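You operate a simulated robot arm through the tools that you are given. There is no shell and no other tool. Be economical: measure what you need, move in short steps, check, and stop when the job is done.

You run a simulated two-armed robot. Do the job below in one go: nothing can be reset, and whatever is moved stays where it is left.

TASK
On the table top, fold the blue tea towel in half, so that it is half as long.

The check looks at the end state, three seconds after you hand in, the way a careful person would. Anything else that was tipped, shoved, dropped, spilled or broken makes it a failure. Flat cloth is picked up by pressing the open fingertips on it (5 to 10 N) and closing them slowly along it; thin cloth reads only 2 to 8 mm in the jaws.

THE ROBOT
Two 7-joint arms with two-finger parallel grippers on one trunk, on a base that drives. Base frame: it is fixed to the floor where the robot stands at the start and does not move with it; the origin is under the middle of the robot, x ahead of it, y to its left, z up. Lengths are in m, angles in rad, forces in N, time in s.
The left shoulder is at the start at [0.07, 0.163, 1.045], the right one opposite. Places, roughly: table top [0.7, -0.1, 0.8]. Payload 3.43 kg a hand.
The TCP of each hand is the grasp point between the finger pads, 0.034 m short of the fingertips. In the tool frame z runs along the fingers and y along their closing line. Largest opening 0.128 m; finger width 0.024, thickness 0.012; the body of the gripper, 0.048 by 0.13 m, starts 0.096 m behind the TCP.
Orientation is that of the tool frame in the base frame, as [roll, pitch, yaw] about the fixed x, y, z axes, in that order (R = Rz(yaw) Ry(pitch) Rx(roll)). With the fingers straight down and closing along the base's y, the tool's x points along the base's -x, its y along +y and its z along -z.

THE INTERFACE
- The arms move only by the tool send_rows. It takes "left_increments", "right_increments" or both (then of equal length, played together; a hand with none holds still); each is text: rows parted by semicolons, each of 7 numbers parted by spaces: the shift along the tool's x, y, z in m, then the turn, a rotation vector about the tool's x, y, z in rad, then the closure, from 0 (fully open) to 1 (shut). In form: tx ty tz ax ay az grip; .... A call has 1 to 10 rows; each row shifts and turns the commanded pose from where the row before left it, along the tool's axes as they then stand. Each row takes 0.2 s and may step no farther than 0.05 m and 0.15 rad from the row before; otherwise, or with a gripper value out of range, the whole call is refused. A pose out of reach is approached as far as the arm can. The call stops where the force on the tool passes 40 N (or 10 N more than at its start, if that is more) or the arm is blocked; 0.2 s more then pass. Each finger travels about 0.153 m/s and halts on what it meets, pressing with about 42 N; the grip force reading is that of the motor and also rises with nothing between the fingers. The clock runs only during rows and for 0.2 s after the last one: add rows that do not move to give the fingers time. It gives the time, the measured TCP pose, the force on the tool (base axes), the opening and the grip force at its end, in the units of the frame above (readings bear some noise).
- Cameras (640 x 400 px; columns grow to the right, rows downward): "scene" is now at [0.1303, -0.0111, 1.2565]; the picture's right is [-0.15, -0.99, 0.00], its down [-0.70, 0.10, -0.71] and it looks along [0.70, -0.10, -0.71] (base axes); focal length 234 px, centre (320, 200). "left" rides on the left gripper at [0.076, 0.011, -0.16] in its tool frame; the picture's right is [-0.15, 0.99, 0.00], its down [-0.88, -0.13, -0.46] and it looks along [-0.45, -0.07, 0.89] (tool axes); focal length 234 px, centre (320, 200). "right" rides on the right gripper at [0.076, -0.011, -0.16] in its tool frame; the picture's right is [0.15, 0.99, 0.00], its down [-0.88, 0.13, -0.46] and it looks along [-0.45, 0.07, 0.89] (tool axes); focal length 234 px, centre (320, 200). There is no depth. A picture from a camera that has moved, and an enlarged one, comes with that camera's place and axes in the base frame and with its lens.
- capture(camera): a new picture of that camera. No time passes.
- raise_lower(by): slides the trunk up (or, below 0, down) by that many m; the arms and the scene camera ride with it, the base frame stays. It gives what a move gives, with no picture.
- roll_base(legs): drives the robot by 1 to 6 legs, each [ahead, left, turn to the left] in m, m and rad, along the robot's own axes; the way and the turn of a leg run together, so that a leg with both is an arc; at most 1.5 m and 3.142 rad a leg. The arms and the cameras ride along, it lands a little off, and it stops where it bumps. It gives what a move gives.
- aim_head(pan, tilt): turns the head with the scene camera to pan (to the left, within 1.501 rad either way) and tilt (down, from -0.506 to 1.204), counted from straight ahead of the robot. It gives what a move gives.
- close_up(camera, box): a new picture of the part [left, top, right, bottom] of that camera's present view, enlarged. No time passes.
- hand_in(): hands the job in; it is judged then, once.

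Work in short steps. Places have to be worked out from the pictures, the camera data and where the tool is seen: move nearer, look again, correct. Check each grasp and each placing, and mend what went wrong. You have 120 turns and 92 pictures in all, those below and enlarged ones among them. Open the grippers and draw the arms clear of the work before you hand the job in, unless the task says otherwise; then end with one line.

The tools are called after ">>>" as name(argument=value, ...) on one line, values as JSON. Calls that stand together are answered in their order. send_rows: Moves the arms, as the interface text tells. Its arguments: {"type":"object","properties":{"left_increments":{"type":"string"},"right_increments":{"type":"string"}},"required":[]} The other tools are called the same way: raise_lower (by) slides the trunk up or down; roll_base (legs) drives the base; aim_head (pan, tilt) turns the head that bears the scene camera; capture (camera) takes a picture; close_up (camera, box) takes an enlarged picture of a part of a camera's view; hand_in () hands the job in.

At the start:

```text
clock: 0.0
left_ee_pos: [0.6574, 0.315, 0.989]
left_orientation: [-3.141, 0.0, -3.14]
left_force: [-0.4, -0.5, 0.1]
left_grip_width: 0.1279
left_grasp_force: 0.1
right_ee_pos: [0.6574, -0.2649, 0.9763]
right_orientation: [-3.141, 0.001, 3.141]
right_force: [0.2, 0.2, 0.2]
right_grip_width: 0.1282
right_grasp_force: 0.0
trunk travel left (down, up): [-0.525, 0.415]
robot x, y, heading: [-0.0024, -0.0027, -0.002]
head pan, tilt: [-0.147, 0.782]
```

scene: 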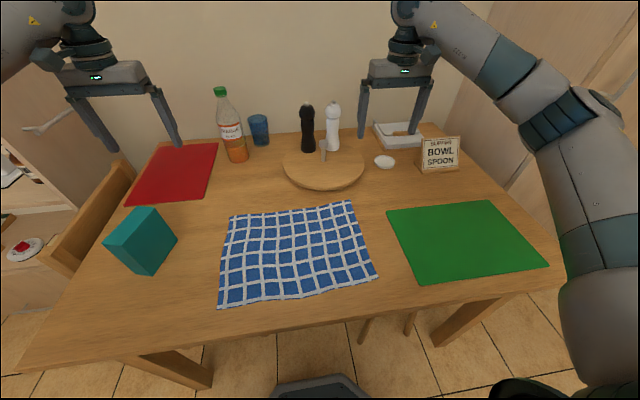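
right: 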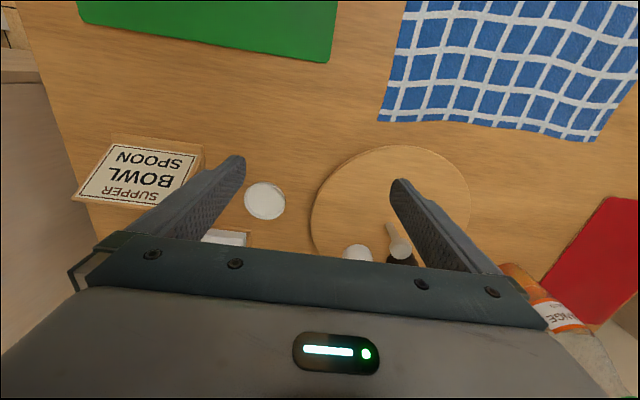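
left: 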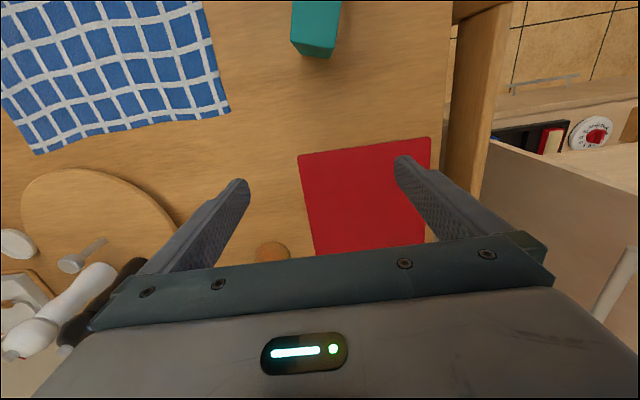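

The towel spans about x 0.37–0.65 and y −0.19–0.19, so its long side runs along y. Both hands need to take the left short edge and carry it right. I'll shift the base left and turn right, so that the left hand reaches the far corner and the right hand the near corner without the arms crossing.

>>> roll_base(legs=[[0, 0.33, 0], [0, 0, -0.75]])

>>> capture(camera="scene")

```text
clock: 4.2
left_ee_pos: [0.6939, 0.1012, 0.9888]
left_orientation: [-3.141, -0.001, 2.384]
left_force: [0.5, -0.3, -1.0]
left_grip_width: 0.1281
left_grasp_force: 0.1
right_ee_pos: [0.2946, -0.3212, 0.9751]
right_orientation: [3.141, 0.001, 2.385]
right_force: [0.1, 0.5, -0.4]
right_grip_width: 0.1282
right_grasp_force: 0.2
trunk travel left (down, up): [-0.525, 0.415]
robot x, y, heading: [0.0033, 0.3195, -0.756]
head pan, tilt: [-0.147, 0.782]
```

```text
88 pictures are left
camera scene: at [0.0855, 0.2244, 1.2565], right [-0.79, -0.62, 0.0], down [-0.44, 0.55, -0.71], along [0.44, -0.56, -0.71], focal length 234 px, centre (320, 200)
```

scene: 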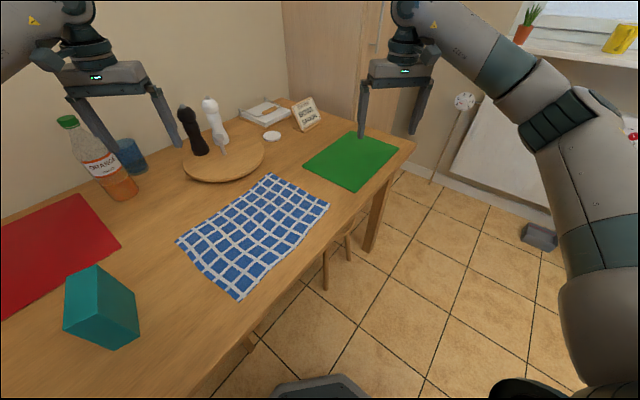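

The base landed well and the towel hasn't moved. I'll turn both hands so their fingers close along base x, parallel to the left edge, and part-close them.

>>> send_rows(left_increments="0 0 0 0 0 0.1355 0.3; 0 0 0 0 0 0.1355 0.6; 0 0 0 0 0 0.1355 0.6; 0 0 0 0 0 0.1355 0.6; 0 0 0 0 0 0.1355 0.6; 0 0 0 0 0 0.1355 0.6", right_increments="0 0 0 0 0 0.1355 0.3; 0 0 0 0 0 0.1355 0.6; 0 0 0 0 0 0.1355 0.6; 0 0 0 0 0 0.1355 0.6; 0 0 0 0 0 0.1355 0.6; 0 0 0 0 0 0.1355 0.6")

```text
clock: 5.5
left_ee_pos: [0.6363, 0.1058, 0.9858]
left_orientation: [-3.141, -0.001, 1.577]
left_force: [-0.8, -0.2, -0.1]
left_grip_width: 0.0512
left_grasp_force: 0.1
left hand out of reach, approached as far as the arm can: row 5, 6
right_ee_pos: [0.2945, -0.32, 0.9747]
right_orientation: [-3.141, 0.0, 1.567]
right_force: [0.0, -0.2, 0.0]
right_grip_width: 0.0511
right_grasp_force: 0.0
trunk travel left (down, up): [-0.525, 0.415]
robot x, y, heading: [0.0017, 0.324, -0.758]
head pan, tilt: [-0.147, 0.782]
```

The left hand fell slightly short at that height. I'll bring both hands toward hover points above the left corners and see how the reach does there.

>>> send_rows(left_increments="0.02 -0.02 0.04 0 0 0 0.6; 0.02 -0.02 0.04 0 0 0 0.6; 0.02 -0.02 0.04 0 0 0 0.6; 0 0 0 0 0 0 0.6")

>>> send_rows(right_increments="0.049 0 0 0 0 0 0.6; 0.049 0 0 0 0 0 0.6; 0.049 0 0 0 0 0 0.6; 0.049 0 0 0 0 0 0.6; 0.049 0 0 0 0 0 0.6")

>>> capture(camera="left")

>>> capture(camera="scene")

```text
clock: 6.5
left_ee_pos: [0.5772, 0.1656, 0.8636]
left_orientation: [3.139, 0.001, 1.573]
left_force: [0.2, 0.3, 0.1]
left_grip_width: 0.0514
left_grasp_force: 0.0
right_ee_pos: [0.2949, -0.3215, 0.9745]
right_orientation: [-3.142, -0.001, 1.573]
right_force: [-0.1, -0.2, 0.5]
right_grip_width: 0.0512
right_grasp_force: 0.0
trunk travel left (down, up): [-0.525, 0.415]
robot x, y, heading: [-0.0024, 0.3201, -0.756]
head pan, tilt: [-0.147, 0.782]
```

```text
clock: 7.8
left_ee_pos: [0.5778, 0.1668, 0.863]
left_orientation: [-3.141, 0.002, 1.572]
left_force: [-0.4, -1.0, -0.4]
left_grip_width: 0.0511
left_grasp_force: 0.0
right_ee_pos: [0.2949, -0.0733, 0.9771]
right_orientation: [-3.14, 0.002, 1.572]
right_force: [-0.2, 0.4, 0.1]
right_grip_width: 0.0515
right_grasp_force: 0.1
trunk travel left (down, up): [-0.525, 0.415]
robot x, y, heading: [-0.0005, 0.3205, -0.757]
head pan, tilt: [-0.147, 0.782]
```

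```text
87 pictures are left
camera left: at [0.5891, 0.2421, 1.0231], right [0.99, -0.14, 0.0], down [-0.13, -0.88, 0.46], along [-0.07, -0.45, -0.89], focal length 234 px, centre (320, 200)
```

left: 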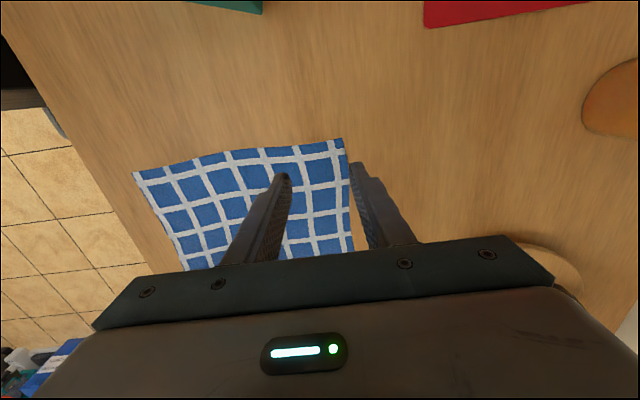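

```text
86 pictures are left
camera scene: at [0.0865, 0.226, 1.2566], right [-0.79, -0.62, 0.0], down [-0.44, 0.55, -0.71], along [0.44, -0.56, -0.7], focal length 234 px, centre (320, 200)
```

scene: 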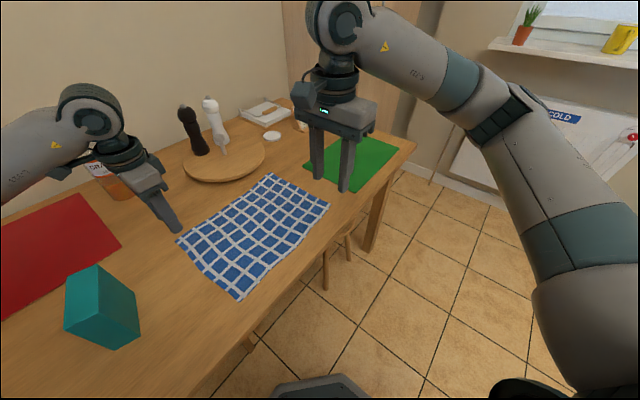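

Comparing both cameras puts the table at z≈0.75 and the left corners at about (0.60, 0.175) and (0.35, 0.17). The right edge is at y≈−0.17. I'll move the right hand over the near-left corner and the left hand over the far-left one.

>>> send_rows(left_increments="-0.004 -0.011 0 0 0 0 0.6; -0.004 0 0 0 0 0 0.6; 0 0 0 0 0 0 0.6; 0 0 0 0 0 0 0.6; 0 0 0 0 0 0 0.6; 0 0 0 0 0 0 0.6; 0 0 0 0 0 0 0.6", right_increments="0.035 0.013 0.01 0 0 0 0.6; 0.035 0.013 0.01 0 0 0 0.6; 0.035 0.013 0.015 0 0 0 0.6; 0.035 0.013 0.015 0 0 0 0.6; 0.035 0.013 0.02 0 0 0 0.6; 0.035 0.013 0.02 0 0 0 0.6; 0.021 0.008 0.024 0 0 0 0.6")

>>> capture(camera="right")

>>> capture(camera="scene")

```text
clock: 9.3
left_ee_pos: [0.5664, 0.158, 0.864]
left_orientation: [-3.141, 0.001, 1.573]
left_force: [0.6, 0.0, 0.1]
left_grip_width: 0.0512
left_grasp_force: 0.0
right_ee_pos: [0.381, 0.1538, 0.8609]
right_orientation: [-3.141, -0.002, 1.572]
right_force: [0.1, -0.3, 0.9]
right_grip_width: 0.0509
right_grasp_force: 0.2
trunk travel left (down, up): [-0.525, 0.415]
robot x, y, heading: [-0.0015, 0.3211, -0.755]
head pan, tilt: [-0.147, 0.782]
```

```text
85 pictures are left
camera right: at [0.3697, 0.2302, 1.0203], right [0.99, 0.15, 0.0], down [0.13, -0.88, 0.46], along [0.07, -0.45, -0.89], focal length 234 px, centre (320, 200)
```

right: 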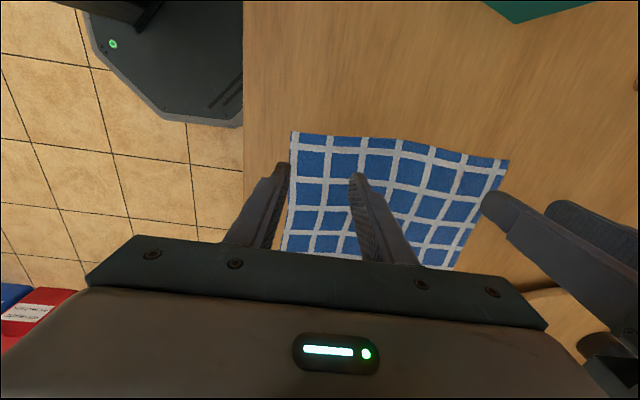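

```text
84 pictures are left
camera scene: at [0.0862, 0.2248, 1.2565], right [-0.79, -0.62, 0.0], down [-0.44, 0.55, -0.71], along [0.44, -0.56, -0.71], focal length 234 px, centre (320, 200)
```

scene: 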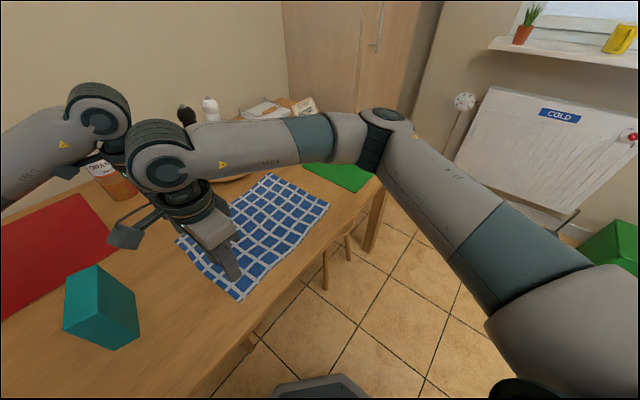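

The right camera confirms the corners at about (0.346, 0.175) and (0.605, 0.18). I'll nudge the hands and descend to just above the cloth.

>>> send_rows(left_increments="0.006 0.002 0.03 0 0 0 0.6; 0 0 0.025 0 0 0 0.6; 0 0 0.01 0 0 0 0.6; 0 0 0.005 0 0 0 0.6", right_increments="0.010 0.003 0.03 0 0 0 0.6; 0 0 0.025 0 0 0 0.6; 0 0 0.01 0 0 0 0.6; 0 0 0.005 0 0 0 0.6")

>>> capture(camera="left")

>>> capture(camera="right")

```text
clock: 10.3
left_ee_pos: [0.5677, 0.1629, 0.7956]
left_orientation: [-3.141, 0.002, 1.572]
left_force: [0.1, 0.1, -0.5]
left_grip_width: 0.0513
left_grasp_force: 0.2
right_ee_pos: [0.3831, 0.1648, 0.7918]
right_orientation: [-3.141, -0.001, 1.573]
right_force: [0.2, -0.3, -0.6]
right_grip_width: 0.0512
right_grasp_force: 0.1
trunk travel left (down, up): [-0.525, 0.415]
robot x, y, heading: [0.0023, 0.322, -0.76]
head pan, tilt: [-0.147, 0.782]
```

```text
83 pictures are left
camera left: at [0.5781, 0.2394, 0.9551], right [0.99, -0.14, 0.0], down [-0.13, -0.88, 0.46], along [-0.07, -0.45, -0.89], focal length 234 px, centre (320, 200)
```

left: 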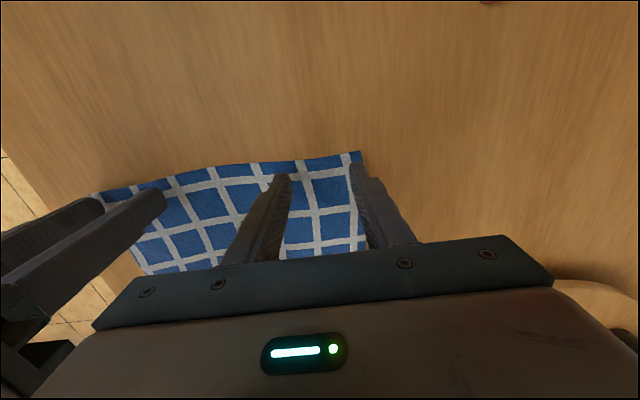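

```text
82 pictures are left
camera right: at [0.3722, 0.2401, 0.9507], right [0.99, 0.15, 0.0], down [0.13, -0.88, 0.46], along [0.07, -0.45, -0.89], focal length 234 px, centre (320, 200)
```

right: 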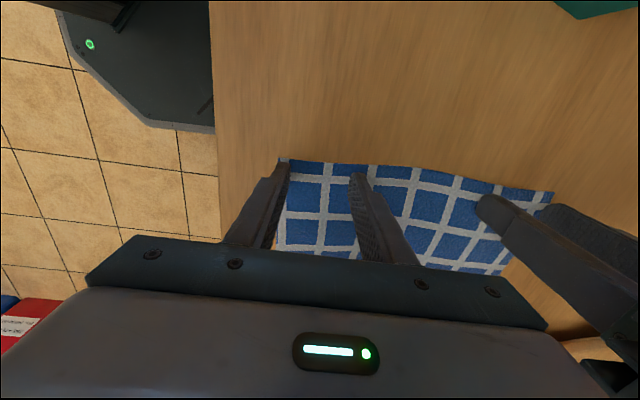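

Both outer fingertips are right at the cloth's side edges. I'll narrow the opening a little, shift both hands inward, and approach contact.

>>> send_rows(left_increments="0 -0.007 0 0 0 0 0.66; 0 0 0.004 0 0 0 0.66; 0 0 0.003 0 0 0 0.66", right_increments="0 0.006 0 0 0 0 0.66; 0 0 0.002 0 0 0 0.66; 0 0 0.002 0 0 0 0.66")

```text
clock: 11.2
left_ee_pos: [0.5598, 0.164, 0.7872]
left_orientation: [3.14, 0.0, 1.575]
left_force: [-0.1, -0.4, 0.7]
left_grip_width: 0.0436
left_grasp_force: 0.0
right_ee_pos: [0.3897, 0.1643, 0.7875]
right_orientation: [3.141, -0.001, 1.571]
right_force: [-0.2, 0.1, 1.0]
right_grip_width: 0.0433
right_grasp_force: 0.0
trunk travel left (down, up): [-0.525, 0.415]
robot x, y, heading: [0.0002, 0.3254, -0.763]
head pan, tilt: [-0.147, 0.782]
```

No contact yet, so I'll take 2 mm steps down.

>>> send_rows(left_increments="0 0 0.002 0 0 0 0.66; 0 0 0.001 0 0 0 0.66", right_increments="0 0 0.002 0 0 0 0.66; 0 0 0.001 0 0 0 0.66")

```text
clock: 11.8
left_ee_pos: [0.5612, 0.1636, 0.7855]
left_orientation: [-3.142, 0.0, 1.573]
left_force: [-1.3, 0.3, 5.2]
left_grip_width: 0.0432
left_grasp_force: 0.1
right_ee_pos: [0.3882, 0.1645, 0.7852]
right_orientation: [3.138, -0.001, 1.571]
right_force: [-0.5, -0.5, 5.0]
right_grip_width: 0.0435
right_grasp_force: 0.1
trunk travel left (down, up): [-0.525, 0.415]
robot x, y, heading: [-0.0015, 0.3249, -0.757]
head pan, tilt: [-0.147, 0.782]
```

Both hands are pressing at about 5 N. I'll add half a millimetre and close slowly.

>>> send_rows(left_increments="0 0 0.0006 0 0 0 0.68; 0 0 0 0 0 0 0.72; 0 0 0 0 0 0 0.76; 0 0 0 0 0 0 0.8; 0 0 0 0 0 0 0.84; 0 0 0 0 0 0 0.88; 0 0 0 0 0 0 0.92; 0 0 0 0 0 0 0.96; 0 0 0 0 0 0 1; 0 0 0 0 0 0 1", right_increments="0 0 0.0006 0 0 0 0.68; 0 0 0 0 0 0 0.72; 0 0 0 0 0 0 0.76; 0 0 0 0 0 0 0.8; 0 0 0 0 0 0 0.84; 0 0 0 0 0 0 0.88; 0 0 0 0 0 0 0.92; 0 0 0 0 0 0 0.96; 0 0 0 0 0 0 1; 0 0 0 0 0 0 1")

>>> capture(camera="left")

>>> capture(camera="right")

```text
clock: 13.9
left_ee_pos: [0.5601, 0.1647, 0.7861]
left_orientation: [3.14, 0.001, 1.573]
left_force: [-5.6, -0.3, 4.3]
left_grip_width: 0.0021
left_grasp_force: 37.0
right_ee_pos: [0.3886, 0.1645, 0.7853]
right_orientation: [3.14, 0.001, 1.573]
right_force: [5.5, 0.8, 28.0]
right_grip_width: 0.002
right_grasp_force: 37.3
trunk travel left (down, up): [-0.525, 0.415]
robot x, y, heading: [0.0004, 0.3173, -0.756]
head pan, tilt: [-0.147, 0.782]
```

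```text
81 pictures are left
camera left: at [0.5701, 0.2408, 0.9458], right [0.99, -0.14, 0.0], down [-0.13, -0.88, 0.46], along [-0.06, -0.45, -0.89], focal length 234 px, centre (320, 200)
```

left: 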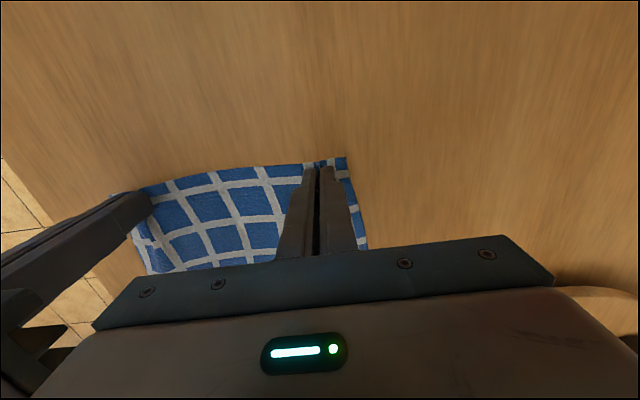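

```text
80 pictures are left
camera right: at [0.3768, 0.2413, 0.9448], right [0.99, 0.15, 0.0], down [0.13, -0.88, 0.46], along [0.07, -0.45, -0.89], focal length 234 px, centre (320, 200)
```

right: 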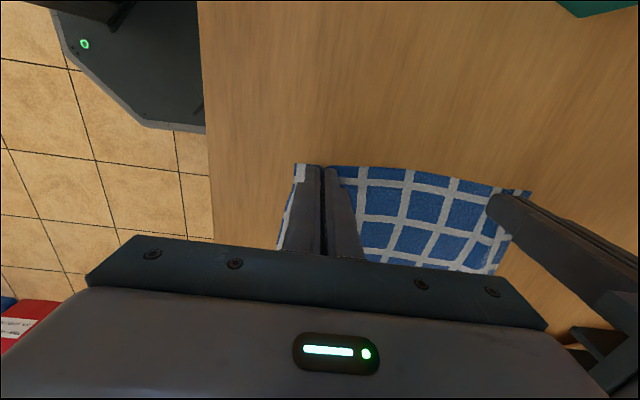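

Both hands read about 2 mm with cloth bunched between the fingers. I'll lift 4 cm and check.

>>> send_rows(left_increments="0 0 -0.01 0 0 0 1; -0.002 0 -0.01 0 0 0 1; -0.002 0 -0.01 0 0 0 1; -0.002 0 -0.01 0 0 0 1", right_increments="0 0 -0.01 0 0 0 1; -0.002 0 -0.01 0 0 0 1; -0.002 0 -0.01 0 0 0 1; -0.002 0 -0.01 0 0 0 1")

>>> capture(camera="left")

>>> capture(camera="right")

>>> capture(camera="scene")

```text
clock: 14.9
left_ee_pos: [0.5607, 0.1594, 0.8239]
left_orientation: [-3.14, -0.001, 1.573]
left_force: [-1.7, -0.9, 0.5]
left_grip_width: 0.0019
left_grasp_force: 37.1
right_ee_pos: [0.3898, 0.1585, 0.823]
right_orientation: [-3.141, 0.0, 1.573]
right_force: [3.1, 0.5, -0.4]
right_grip_width: 0.0021
right_grasp_force: 36.7
trunk travel left (down, up): [-0.525, 0.415]
robot x, y, heading: [-0.0016, 0.3233, -0.759]
head pan, tilt: [-0.147, 0.782]
```

```text
79 pictures are left
camera left: at [0.5721, 0.235, 0.9849], right [0.99, -0.14, 0.0], down [-0.13, -0.88, 0.46], along [-0.07, -0.45, -0.89], focal length 234 px, centre (320, 200)
```

left: 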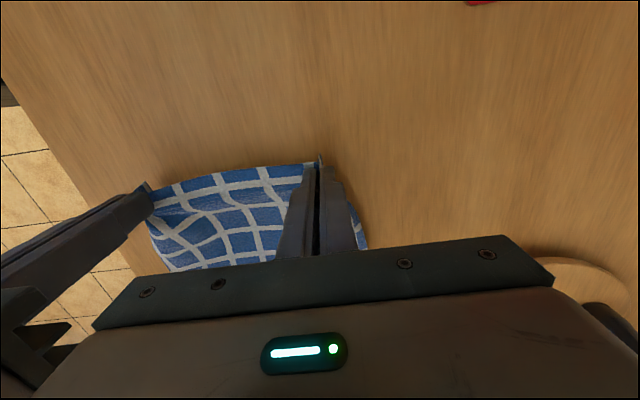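

```text
78 pictures are left
camera right: at [0.3786, 0.2348, 0.9827], right [0.99, 0.15, 0.0], down [0.13, -0.88, 0.46], along [0.07, -0.45, -0.89], focal length 234 px, centre (320, 200)
```

right: 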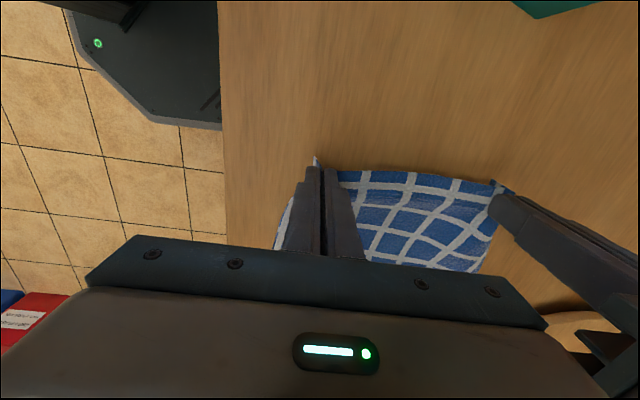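

```text
77 pictures are left
camera scene: at [0.0854, 0.2248, 1.2565], right [-0.79, -0.62, 0.0], down [-0.44, 0.55, -0.71], along [0.44, -0.56, -0.7], focal length 234 px, centre (320, 200)
```

scene: 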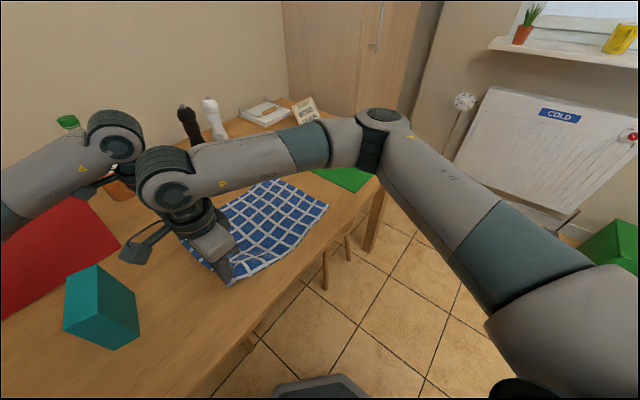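

Both corners lift cleanly. I'll start the fold arc with the hands tilting to follow the cloth's rotation. Then I'll use the base to travel along −y, so the left hand keeps reach with its tilt.

>>> send_rows(left_increments="-0.023 0 -0.023 0 0.1 0 1; -0.0206 0 -0.0252 0 0.1 0 1; -0.018 0 -0.0271 0 0.1 0 1; 0 0 0 0 0 0 1", right_increments="-0.023 0 -0.023 0 0.1 0 1; -0.0206 0 -0.0252 0 0.1 0 1; -0.018 0 -0.0271 0 0.1 0 1; 0 0 0 0 0 0 1")

>>> capture(camera="scene")

```text
clock: 15.9
left_ee_pos: [0.5625, 0.0876, 0.8931]
left_orientation: [-3.14, -0.3, 1.574]
left_force: [-1.8, 0.0, -1.0]
left_grip_width: 0.0019
left_grasp_force: 36.9
right_ee_pos: [0.3913, 0.0903, 0.8907]
right_orientation: [-3.14, -0.301, 1.572]
right_force: [2.3, 1.2, 0.0]
right_grip_width: 0.002
right_grasp_force: 36.9
trunk travel left (down, up): [-0.525, 0.415]
robot x, y, heading: [0.0033, 0.3246, -0.759]
head pan, tilt: [-0.147, 0.782]
```

```text
76 pictures are left
camera scene: at [0.0868, 0.2266, 1.2566], right [-0.79, -0.62, 0.0], down [-0.44, 0.55, -0.71], along [0.44, -0.56, -0.7], focal length 234 px, centre (320, 200)
```

scene: 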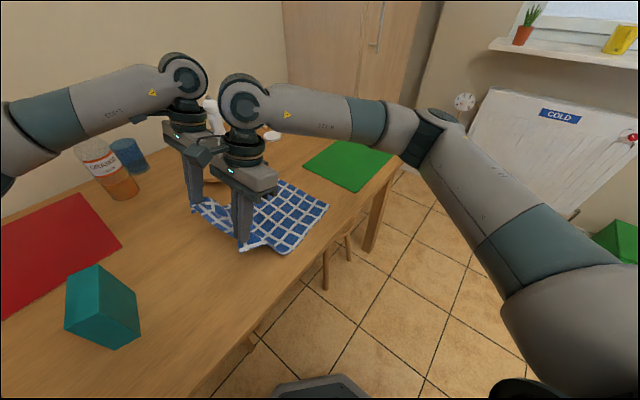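

The tilt and lift went well. Now I'll drive the base along base −y by 0.17 m, which carries the edge over the fold line.

>>> roll_base(legs=[[0.117, -0.124, 0]])

>>> capture(camera="scene")

>>> capture(camera="left")

```text
clock: 17.4
left_ee_pos: [0.5626, -0.0844, 0.8926]
left_orientation: [3.141, -0.3, 1.569]
left_force: [-1.8, 0.5, 0.0]
left_grip_width: 0.0021
left_grasp_force: 36.6
right_ee_pos: [0.3912, -0.0825, 0.8909]
right_orientation: [3.142, -0.301, 1.57]
right_force: [1.6, -0.1, 1.2]
right_grip_width: 0.002
right_grasp_force: 36.5
trunk travel left (down, up): [-0.525, 0.415]
robot x, y, heading: [-0.0002, 0.1508, -0.756]
head pan, tilt: [-0.147, 0.782]
```

```text
75 pictures are left
camera scene: at [0.0864, 0.0539, 1.2564], right [-0.79, -0.62, 0.0], down [-0.43, 0.56, -0.71], along [0.44, -0.56, -0.71], focal length 234 px, centre (320, 200)
```

scene: 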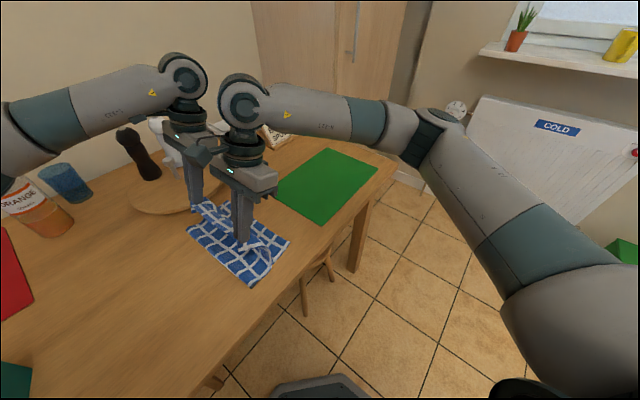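

```text
74 pictures are left
camera left: at [0.5727, -0.0589, 1.0681], right [0.99, -0.14, -0.04], down [-0.13, -0.98, 0.17], along [-0.07, -0.17, -0.98], focal length 234 px, centre (320, 200)
```

left: 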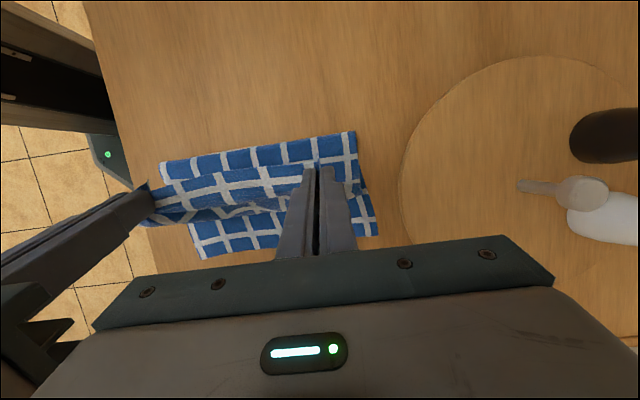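

The edge has crossed over and the lower layer is undisturbed. I'll continue the arc down toward the right edge, tilting the hands further.

>>> send_rows(left_increments="-0.024 0 -0.0205 0 0.1 0 1; -0.0244 0 0.0076 0 0.1 0 1; -0.0229 0 0.0085 0 0.1 0 1; -0.0233 0 0.0083 0 0.1 0 1; -0.0225 0 0.0105 0 0.1 0 1; 0 0 0 0 0 0 1", right_increments="-0.024 0 -0.0205 0 0.1 0 1; -0.0244 0 0.0076 0 0.1 0 1; -0.0229 0 0.0085 0 0.1 0 1; -0.0233 0 0.0083 0 0.1 0 1; -0.0225 0 0.0105 0 0.1 0 1; 0 0 0 0 0 0 1")

>>> capture(camera="scene")

>>> capture(camera="left")

>>> capture(camera="right")

```text
clock: 18.8
left_ee_pos: [0.5326, -0.1493, 0.8243]
left_orientation: [3.138, -0.8, 1.574]
left_force: [-0.6, -1.0, -0.3]
left_grip_width: 0.002
left_grasp_force: 36.8
left hand out of reach, approached as far as the arm can: row 4, 5
right_ee_pos: [0.3902, -0.171, 0.8263]
right_orientation: [3.14, -0.802, 1.568]
right_force: [-0.1, -0.1, 0.7]
right_grip_width: 0.0019
right_grasp_force: 36.9
trunk travel left (down, up): [-0.525, 0.415]
robot x, y, heading: [0.0004, 0.1522, -0.763]
head pan, tilt: [-0.147, 0.782]
```

```text
73 pictures are left
camera scene: at [0.0863, 0.0559, 1.2567], right [-0.79, -0.62, 0.0], down [-0.43, 0.56, -0.71], along [0.44, -0.56, -0.7], focal length 234 px, centre (320, 200)
```

scene: 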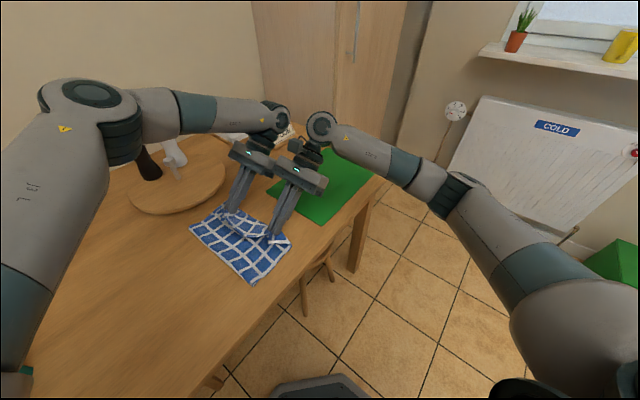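

```text
72 pictures are left
camera left: at [0.5427, -0.2108, 0.9908], right [0.99, -0.1, -0.1], down [-0.13, -0.94, -0.31], along [-0.06, 0.32, -0.94], focal length 234 px, centre (320, 200)
```

left: 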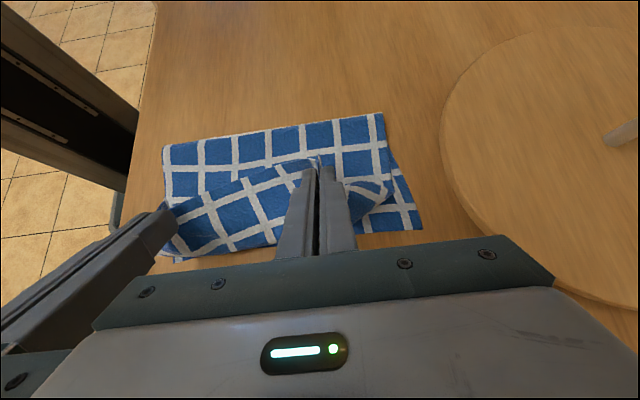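

```text
71 pictures are left
camera right: at [0.3782, -0.2319, 0.9928], right [0.99, 0.1, 0.1], down [0.13, -0.94, -0.31], along [0.07, 0.32, -0.94], focal length 234 px, centre (320, 200)
```

right: 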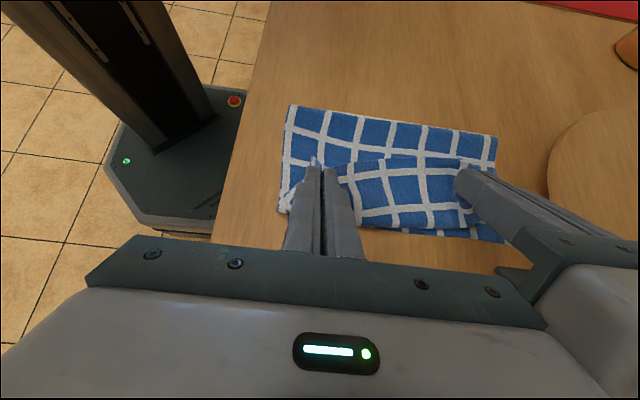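

The left hand ran into a joint limit at the larger tilt and came inward 3 cm. I'll ease its tilt and bring it back out to x≈0.56.

>>> send_rows(left_increments="0 0.01 0 0 -0.125 0 1; 0 0.01 0 0 -0.125 0 1; -0.0138 0.01 -0.012 0 0 0 1; 0 0 0 0 0 0 1")

>>> capture(camera="left")

```text
clock: 19.8
left_ee_pos: [0.5597, -0.168, 0.8272]
left_orientation: [3.141, -0.549, 1.568]
left_force: [-1.8, 0.0, 0.4]
left_grip_width: 0.002
left_grasp_force: 36.9
right_ee_pos: [0.3885, -0.1712, 0.8269]
right_orientation: [3.141, -0.799, 1.568]
right_force: [3.0, 1.0, 0.8]
right_grip_width: 0.0021
right_grasp_force: 36.6
trunk travel left (down, up): [-0.525, 0.415]
robot x, y, heading: [0.0013, 0.1542, -0.759]
head pan, tilt: [-0.147, 0.782]
```

```text
70 pictures are left
camera left: at [0.5725, -0.1857, 1.0034], right [0.99, -0.13, -0.08], down [-0.13, -0.99, -0.07], along [-0.07, 0.08, -0.99], focal length 234 px, centre (320, 200)
```

left: 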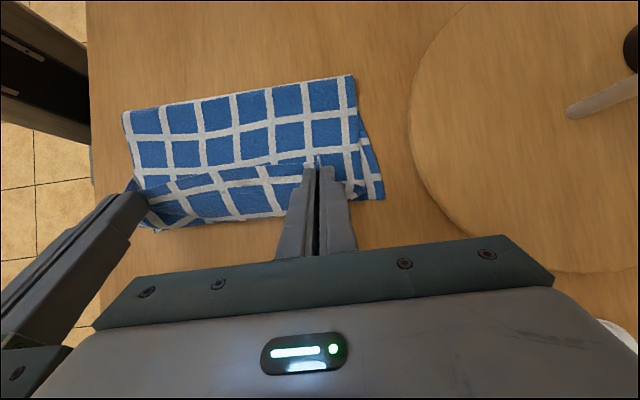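

The layout looks square, though some slack has formed and the fold line sits near y≈−0.03. I'll lower both tips to just above the lower layer at the right edge and look again.

>>> send_rows(left_increments="-0.0095 0 0.009 0 0 0 1; -0.0095 0 0.009 0 0 0 1; -0.0095 0 0.009 0 0 0 1; 0 0 0 0 0 0 1", right_increments="-0.0126 0 0.0062 0 0 0 1; -0.0126 0 0.0062 0 0 0 1; -0.0126 0 0.0062 0 0 0 1; 0 0 0 0 0 0 1")

>>> capture(camera="left")

>>> capture(camera="right")

>>> close_up(camera="scene", box=[160, 160, 340, 300])

```text
clock: 20.8
left_ee_pos: [0.5616, -0.1784, 0.7898]
left_orientation: [3.14, -0.55, 1.57]
left_force: [-3.6, 1.0, -0.2]
left_grip_width: 0.0022
left_grasp_force: 37.0
right_ee_pos: [0.39, -0.1839, 0.785]
right_orientation: [3.14, -0.803, 1.57]
right_force: [3.4, 1.1, 7.7]
right_grip_width: 0.002
right_grasp_force: 36.8
trunk travel left (down, up): [-0.525, 0.415]
robot x, y, heading: [-0.0032, 0.1507, -0.759]
head pan, tilt: [-0.147, 0.782]
```

```text
69 pictures are left
camera left: at [0.5726, -0.1968, 0.9658], right [0.99, -0.13, -0.08], down [-0.13, -0.99, -0.07], along [-0.07, 0.08, -0.99], focal length 234 px, centre (320, 200)
```

left: 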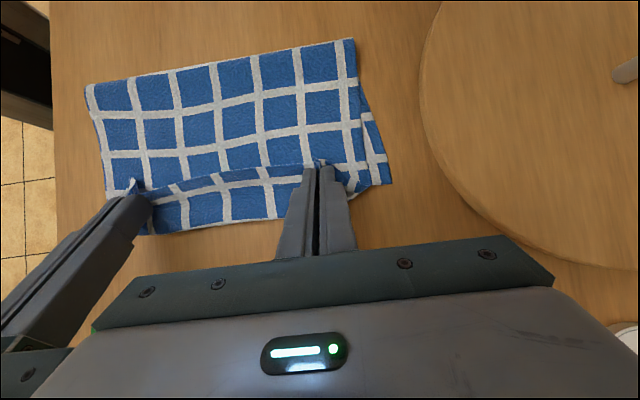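

```text
68 pictures are left
camera right: at [0.3785, -0.2454, 0.9521], right [0.99, 0.1, 0.11], down [0.13, -0.94, -0.31], along [0.07, 0.32, -0.94], focal length 234 px, centre (320, 200)
```

right: 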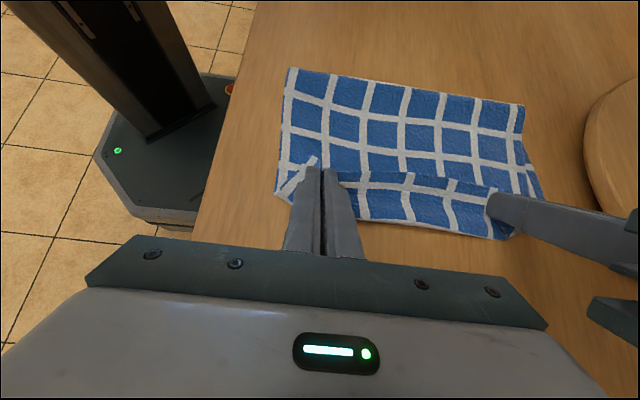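

```text
2.86 times, centred on (250, 230) of scene
camera zoom: at [0.0857, 0.0553, 1.2567], right [-0.79, -0.62, 0.0], down [-0.43, 0.56, -0.71], along [0.44, -0.56, -0.7], focal length 669 px, centre (520, 114)
```

zoom: 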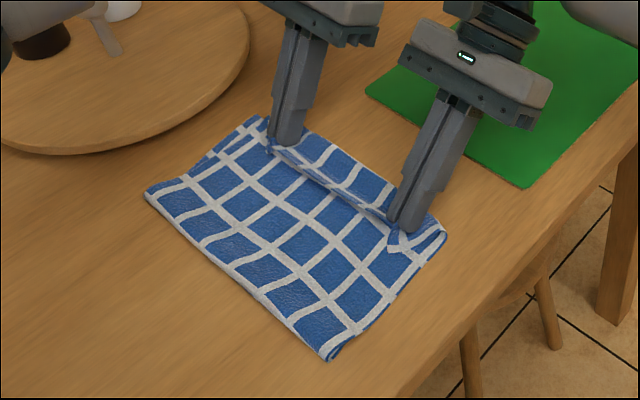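

The hem has curled back, and the upper layer is about 6 cm too long because my arc was too low and the fold line crept to −0.03. I still hold both corners, so I'll go back over the top with the cloth nearly taut, to relay the lower half, and then repeat the arc.

>>> send_rows(left_increments="0.02 0 -0.023 0 0 0 1; 0.0208 0 -0.0225 0 0 0 1; 0.0259 0 -0.0135 0 0 0 1; 0.0259 0 -0.0135 0 0 0 1; 0.0318 0 -0.004 0 0 0 1; 0.0318 0 -0.004 0 0 0 1; 0.0255 0 0.0063 0 0 0 1; 0.025 0 0.0071 0 0 0 1; 0.0171 0 0.0105 0 0 0 1; 0.0171 0 0.0105 0 0 0 1", right_increments="0.025 0 -0.0173 0 0 0 1; 0.0257 0 -0.0166 0 0 0 1; 0.0284 0 -0.0067 0 0 0 1; 0.0284 0 -0.0067 0 0 0 1; 0.0318 0 0.004 0 0 0 1; 0.0318 0 0.004 0 0 0 1; 0.0232 0 0.0123 0 0 0 1; 0.0224 0 0.013 0 0 0 1; 0.0139 0 0.0143 0 0 0 1; 0.0139 0 0.0143 0 0 0 1")

>>> capture(camera="left")

>>> close_up(camera="scene", box=[100, 120, 340, 300])

```text
clock: 23.0
left_ee_pos: [0.5646, 0.0046, 0.9533]
left_orientation: [-3.14, -0.55, 1.57]
left_force: [-4.4, -0.4, -0.1]
left_grip_width: 0.0018
left_grasp_force: 36.8
right_ee_pos: [0.3917, -0.0021, 0.9492]
right_orientation: [-3.141, -0.8, 1.569]
right_force: [4.2, 0.5, 0.2]
right_grip_width: 0.0021
right_grasp_force: 36.3
trunk travel left (down, up): [-0.525, 0.415]
robot x, y, heading: [0.0021, 0.1527, -0.76]
head pan, tilt: [-0.147, 0.782]
```

```text
66 pictures are left
camera left: at [0.5749, -0.0138, 1.1302], right [0.99, -0.13, -0.08], down [-0.13, -0.99, -0.07], along [-0.07, 0.08, -0.99], focal length 234 px, centre (320, 200)
```

left: 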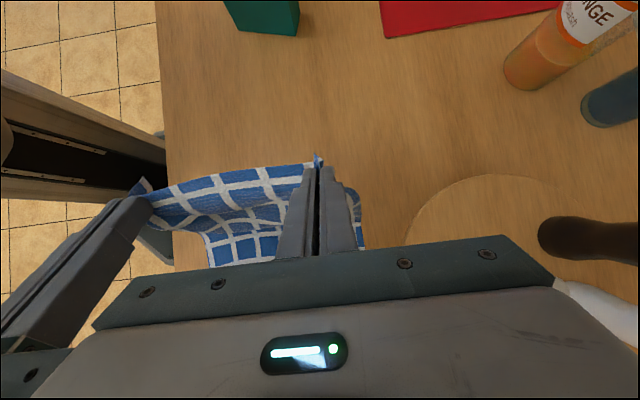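

```text
2.22 times, centred on (220, 210) of scene
camera zoom: at [0.0866, 0.0564, 1.2566], right [-0.79, -0.62, 0.0], down [-0.43, 0.55, -0.71], along [0.44, -0.56, -0.7], focal length 520 px, centre (542, 178)
```

zoom: 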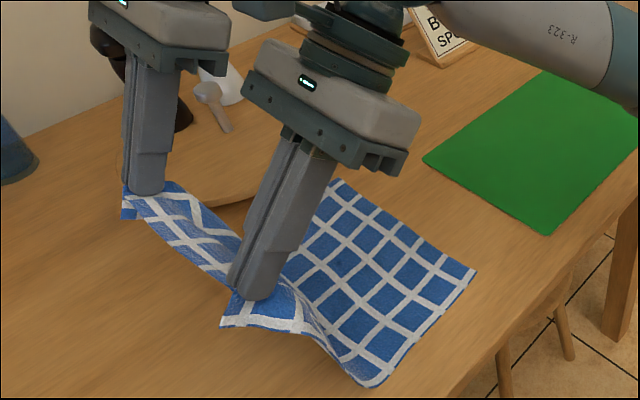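

The lower half is relaid up to y≈0 and its right edge is still at −0.172. I'll repeat the arc at the full 0.165 m radius to keep the cloth taut.

>>> send_rows(left_increments="-0.0311 0 -0.0085 0 0 0 1; -0.0335 0 -0.0123 0 0 0 1; -0.0372 0 -0.0064 0 0 0 1; -0.0376 0 0.0039 0 0 0 1; -0.0343 0 0.0119 0 0 0 1; -0.025 0 0.014 0 0 0 1; -0.0232 0 0.0187 0 0 0 1; 0 0 0 0 0 0 1", right_increments="-0.0281 0 -0.016 0 0 0 1; -0.0294 0 -0.0202 0 0 0 1; -0.0344 0 -0.0153 0 0 0 1; -0.0374 0 -0.0055 0 0 0 1; -0.0361 0 0.003 0 0 0 1; -0.0277 0 0.0074 0 0 0 1; -0.027 0 0.0123 0 0 0 1; 0 0 0 0 0 0 1")

>>> capture(camera="left")

>>> close_up(camera="scene", box=[140, 140, 340, 290])

```text
clock: 24.8
left_ee_pos: [0.5608, -0.1746, 0.8204]
left_orientation: [3.141, -0.549, 1.568]
left_force: [-3.7, 1.0, 0.5]
left_grip_width: 0.002
left_grasp_force: 36.9
right_ee_pos: [0.3896, -0.1806, 0.8169]
right_orientation: [3.141, -0.799, 1.569]
right_force: [4.3, 0.6, -0.1]
right_grip_width: 0.0019
right_grasp_force: 36.9
trunk travel left (down, up): [-0.525, 0.415]
robot x, y, heading: [-0.0028, 0.1545, -0.759]
head pan, tilt: [-0.147, 0.782]
```

```text
64 pictures are left
camera left: at [0.5725, -0.1935, 0.9967], right [0.99, -0.13, -0.08], down [-0.13, -0.99, -0.07], along [-0.07, 0.08, -0.99], focal length 234 px, centre (320, 200)
```

left: 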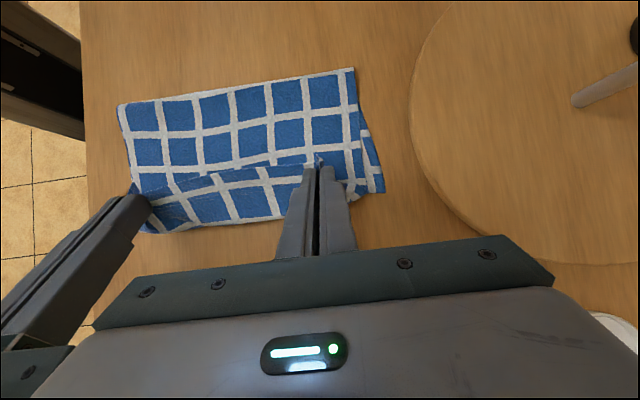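

```text
2.67 times, centred on (240, 215) of scene
camera zoom: at [0.0859, 0.0555, 1.2566], right [-0.79, -0.62, 0.0], down [-0.43, 0.56, -0.71], along [0.44, -0.56, -0.7], focal length 624 px, centre (533, 160)
```

zoom: 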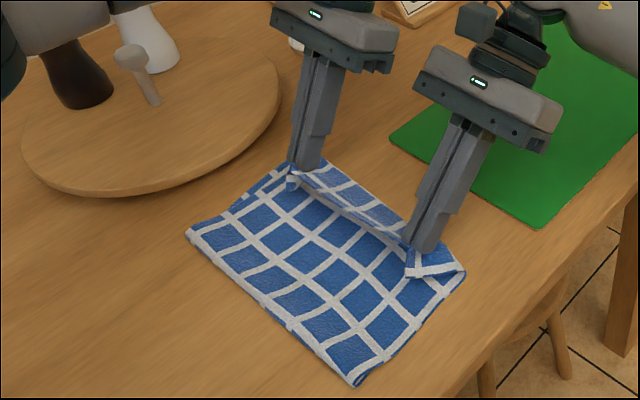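

The fingers pinch a full 24 mm of the edge, which leaves a turned-back lip and shifts the fold line. The cleanest fix is to carry the edge back, lay it flat, and regrip with only about 8 mm of the edge in the pads. First I'll go back up, removing the tilt.

>>> send_rows(left_increments="0.0242 0 -0.0204 0 -0.1 0 1; 0.0284 0 -0.0196 0 -0.1 0 1; 0.0282 0 -0.0132 0 -0.1 0 1; 0.0267 0 -0.0117 0 -0.1 0 1; 0 0 0 0 0 0 1", right_increments="0.0285 0 -0.0137 0 -0.15 0 1; 0.0317 0 -0.0136 0 -0.15 0 1; 0.0298 0 -0.0088 0 -0.15 0 1; 0.0278 0 -0.009 0 -0.15 0 1; 0 0 0 0 0 0 1")

>>> roll_base(legs=[[-0.117, 0.124, 0]])

>>> capture(camera="scene")

```text
clock: 26.0
left_ee_pos: [0.5606, -0.1047, 0.9183]
left_orientation: [-3.14, -0.153, 1.57]
left_force: [-2.9, -0.7, 0.4]
left_grip_width: 0.0019
left_grasp_force: 36.7
right_ee_pos: [0.3906, -0.1109, 0.9164]
right_orientation: [-3.141, -0.2, 1.567]
right_force: [1.9, 0.2, -0.2]
right_grip_width: 0.0021
right_grasp_force: 36.8
trunk travel left (down, up): [-0.525, 0.415]
robot x, y, heading: [-0.0015, 0.1562, -0.759]
head pan, tilt: [-0.147, 0.782]
```

```text
clock: 27.5
left_ee_pos: [0.561, 0.0687, 0.9179]
left_orientation: [-3.141, -0.15, 1.573]
left_force: [-2.8, -0.2, -0.8]
left_grip_width: 0.0019
left_grasp_force: 36.8
right_ee_pos: [0.3907, 0.0642, 0.9172]
right_orientation: [3.141, -0.198, 1.569]
right_force: [2.9, 0.0, -0.3]
right_grip_width: 0.0021
right_grasp_force: 36.6
trunk travel left (down, up): [-0.525, 0.415]
robot x, y, heading: [-0.0004, 0.3253, -0.758]
head pan, tilt: [-0.147, 0.782]
```

```text
62 pictures are left
camera scene: at [0.0865, 0.2275, 1.2566], right [-0.79, -0.62, 0.0], down [-0.43, 0.55, -0.71], along [0.44, -0.56, -0.7], focal length 234 px, centre (320, 200)
```

scene: 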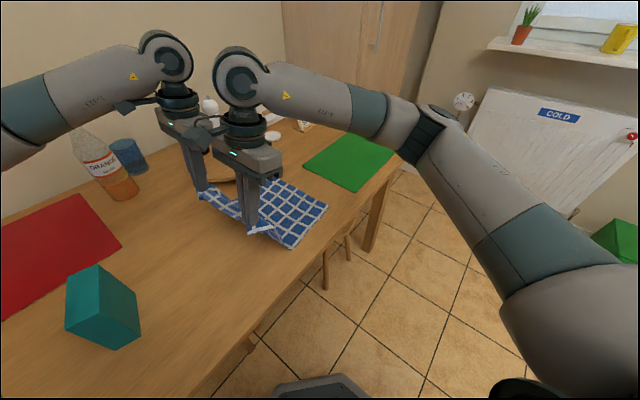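

Back over the left half. I'll lower along the arc to lay the left edge flat where it was, with the hands upright.

>>> send_rows(left_increments="0.0282 0 0.0144 0 -0.15 0 1; 0.027 0 0.025 0 0 0 1; 0.02 0 0.03 0 0 0 1; 0.012 0 0.033 0 0 0 1; 0.011 0 0.03 0 0 0 1; 0 0 0 0 0 0 1", right_increments="0.0314 0 0.0158 0 -0.15 0 1; 0.0258 0 0.0263 0 -0.05 0 1; 0.02 0 0.03 0 0 0 1; 0.012 0 0.033 0 0 0 1; 0.011 0 0.03 0 0 0 1; 0 0 0 0 0 0 1")

>>> capture(camera="left")

>>> capture(camera="scene")

```text
clock: 28.9
left_ee_pos: [0.5616, 0.1712, 0.7916]
left_orientation: [-3.141, -0.002, 1.57]
left_force: [-3.8, -0.9, 4.7]
left_grip_width: 0.002
left_grasp_force: 36.8
right_ee_pos: [0.3906, 0.1675, 0.7885]
right_orientation: [3.141, 0.0, 1.568]
right_force: [2.8, 0.4, -0.1]
right_grip_width: 0.0021
right_grasp_force: 36.5
trunk travel left (down, up): [-0.525, 0.415]
robot x, y, heading: [-0.0009, 0.326, -0.759]
head pan, tilt: [-0.147, 0.782]
```

```text
61 pictures are left
camera left: at [0.573, 0.2472, 0.9521], right [0.99, -0.15, 0.0], down [-0.13, -0.88, 0.46], along [-0.07, -0.45, -0.89], focal length 234 px, centre (320, 200)
```

left: 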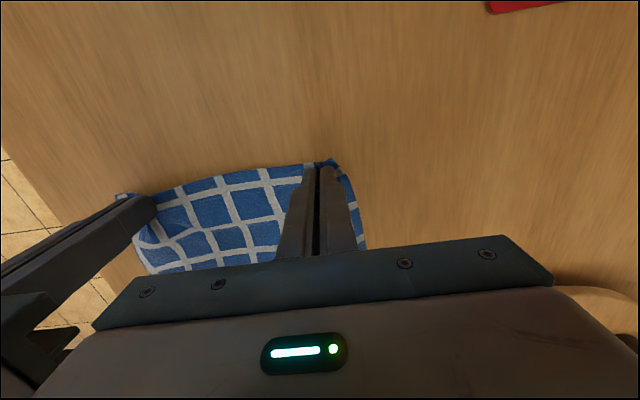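

```text
60 pictures are left
camera scene: at [0.0859, 0.2263, 1.2566], right [-0.79, -0.62, 0.0], down [-0.43, 0.56, -0.71], along [0.44, -0.56, -0.7], focal length 234 px, centre (320, 200)
```

scene: 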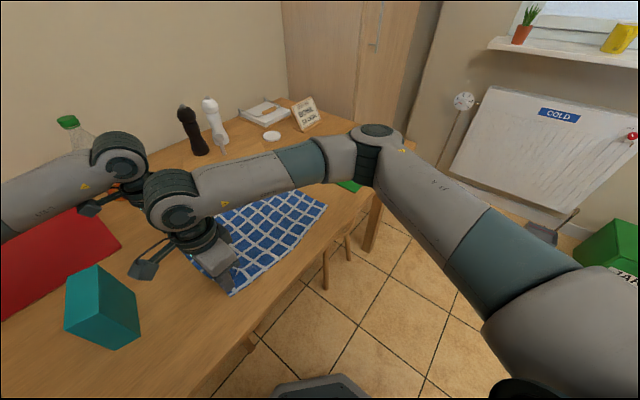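

The edge is back where it was. I'll open slowly, which spreads the cloth, then rise and look.

>>> send_rows(left_increments="0 0 0 0 0 0 0.95; 0 0 0 0 0 0 0.88; 0 0 0 0 0 0 0.8; 0 0 0 0 0 0 0.72; 0 0 0 0 0 0 0.66; 0 0 -0.02 0 0 0 0.66; 0 0 -0.03 0 0 0 0.66; 0 0 -0.03 0 0 0 0.66", right_increments="0 0 0.002 0 0 0 0.95; 0 0 0 0 0 0 0.88; 0 0 0 0 0 0 0.8; 0 0 0 0 0 0 0.72; 0 0 0 0 0 0 0.66; 0 0 -0.02 0 0 0 0.66; 0 0 -0.03 0 0 0 0.66; 0 0 -0.03 0 0 0 0.66")

>>> capture(camera="left")

>>> capture(camera="right")

```text
clock: 30.7
left_ee_pos: [0.5604, 0.1672, 0.8718]
left_orientation: [3.141, 0.0, 1.57]
left_force: [-0.1, -0.1, -0.2]
left_grip_width: 0.0434
left_grasp_force: 0.0
right_ee_pos: [0.3898, 0.1688, 0.8676]
right_orientation: [-3.141, 0.001, 1.571]
right_force: [0.5, 0.1, -0.9]
right_grip_width: 0.0434
right_grasp_force: 0.0
trunk travel left (down, up): [-0.525, 0.415]
robot x, y, heading: [-0.0001, 0.3281, -0.759]
head pan, tilt: [-0.147, 0.782]
```

```text
59 pictures are left
camera left: at [0.5717, 0.2432, 1.0314], right [0.99, -0.15, 0.0], down [-0.13, -0.88, 0.46], along [-0.07, -0.45, -0.89], focal length 234 px, centre (320, 200)
```

left: 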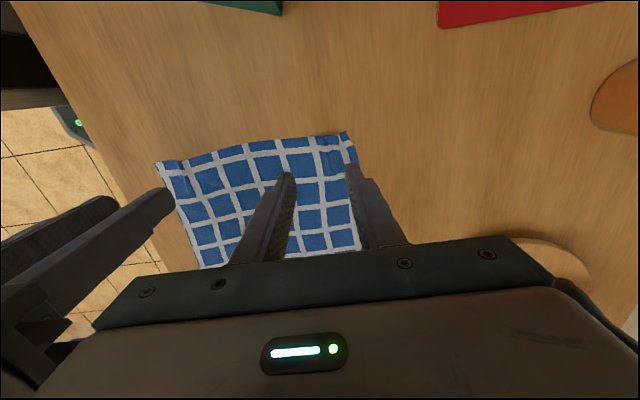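

```text
58 pictures are left
camera right: at [0.3784, 0.2445, 1.0283], right [0.99, 0.15, 0.0], down [0.13, -0.88, 0.46], along [0.07, -0.45, -0.89], focal length 234 px, centre (320, 200)
```

right: 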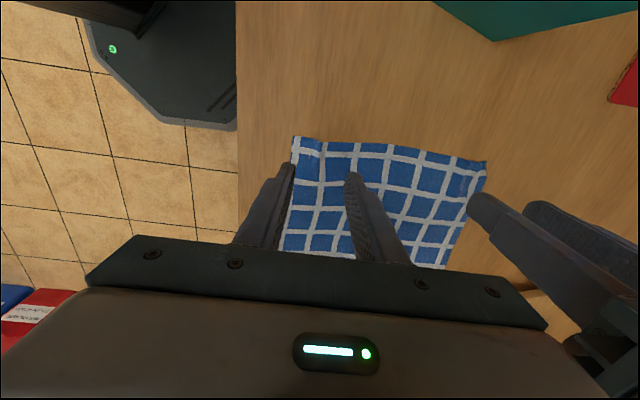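

The towel is flat again, with its left edge now at y≈0.184. I'll come down with the finger centres at y≈0.185, so only about 1 cm of the pad overlaps the cloth, and check before contact.

>>> send_rows(left_increments="0.017 -0.002 0.03 0 0 0 0.7; 0 0 0.03 0 0 0 0.7; 0 0 0.02 0 0 0 0.7; 0 0 0 0 0 0 0.7", right_increments="0.016 0.003 0.03 0 0 0 0.7; 0 0 0.03 0 0 0 0.7; 0 0 0.016 0 0 0 0.7; 0 0 0 0 0 0 0.7")

>>> close_up(camera="left", box=[220, 110, 420, 235])

>>> close_up(camera="right", box=[220, 110, 420, 235])

```text
clock: 31.7
left_ee_pos: [0.5601, 0.1849, 0.7909]
left_orientation: [3.141, 0.001, 1.571]
left_force: [-0.2, -0.6, -0.1]
left_grip_width: 0.0384
left_grasp_force: 0.1
right_ee_pos: [0.394, 0.183, 0.7945]
right_orientation: [-3.141, -0.001, 1.57]
right_force: [-0.2, 0.1, -0.3]
right_grip_width: 0.0384
right_grasp_force: 0.0
trunk travel left (down, up): [-0.525, 0.415]
robot x, y, heading: [0.005, 0.3245, -0.757]
head pan, tilt: [-0.147, 0.782]
```

```text
3.20 times, centred on (320, 172) of left
camera zoom: at [0.5711, 0.2612, 0.9512], right [0.99, -0.15, 0.0], down [-0.13, -0.88, 0.46], along [-0.07, -0.45, -0.89], focal length 749 px, centre (320, 288)
```

zoom: 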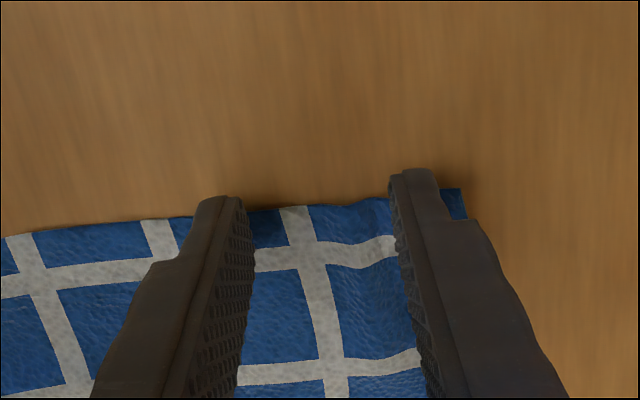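

```text
3.20 times, centred on (320, 172) of right
camera zoom: at [0.3826, 0.2597, 0.9535], right [0.99, 0.15, 0.0], down [0.13, -0.88, 0.45], along [0.07, -0.45, -0.89], focal length 749 px, centre (320, 288)
```

zoom: 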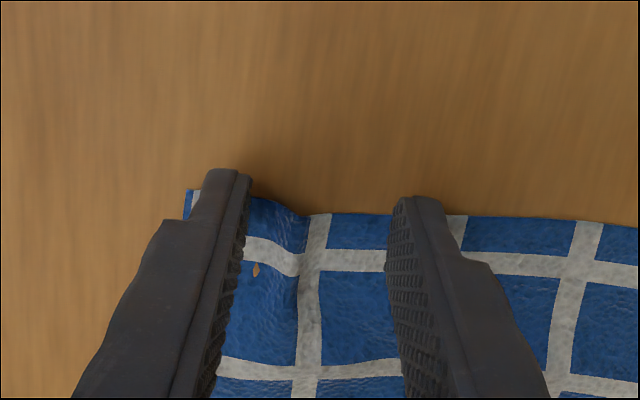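

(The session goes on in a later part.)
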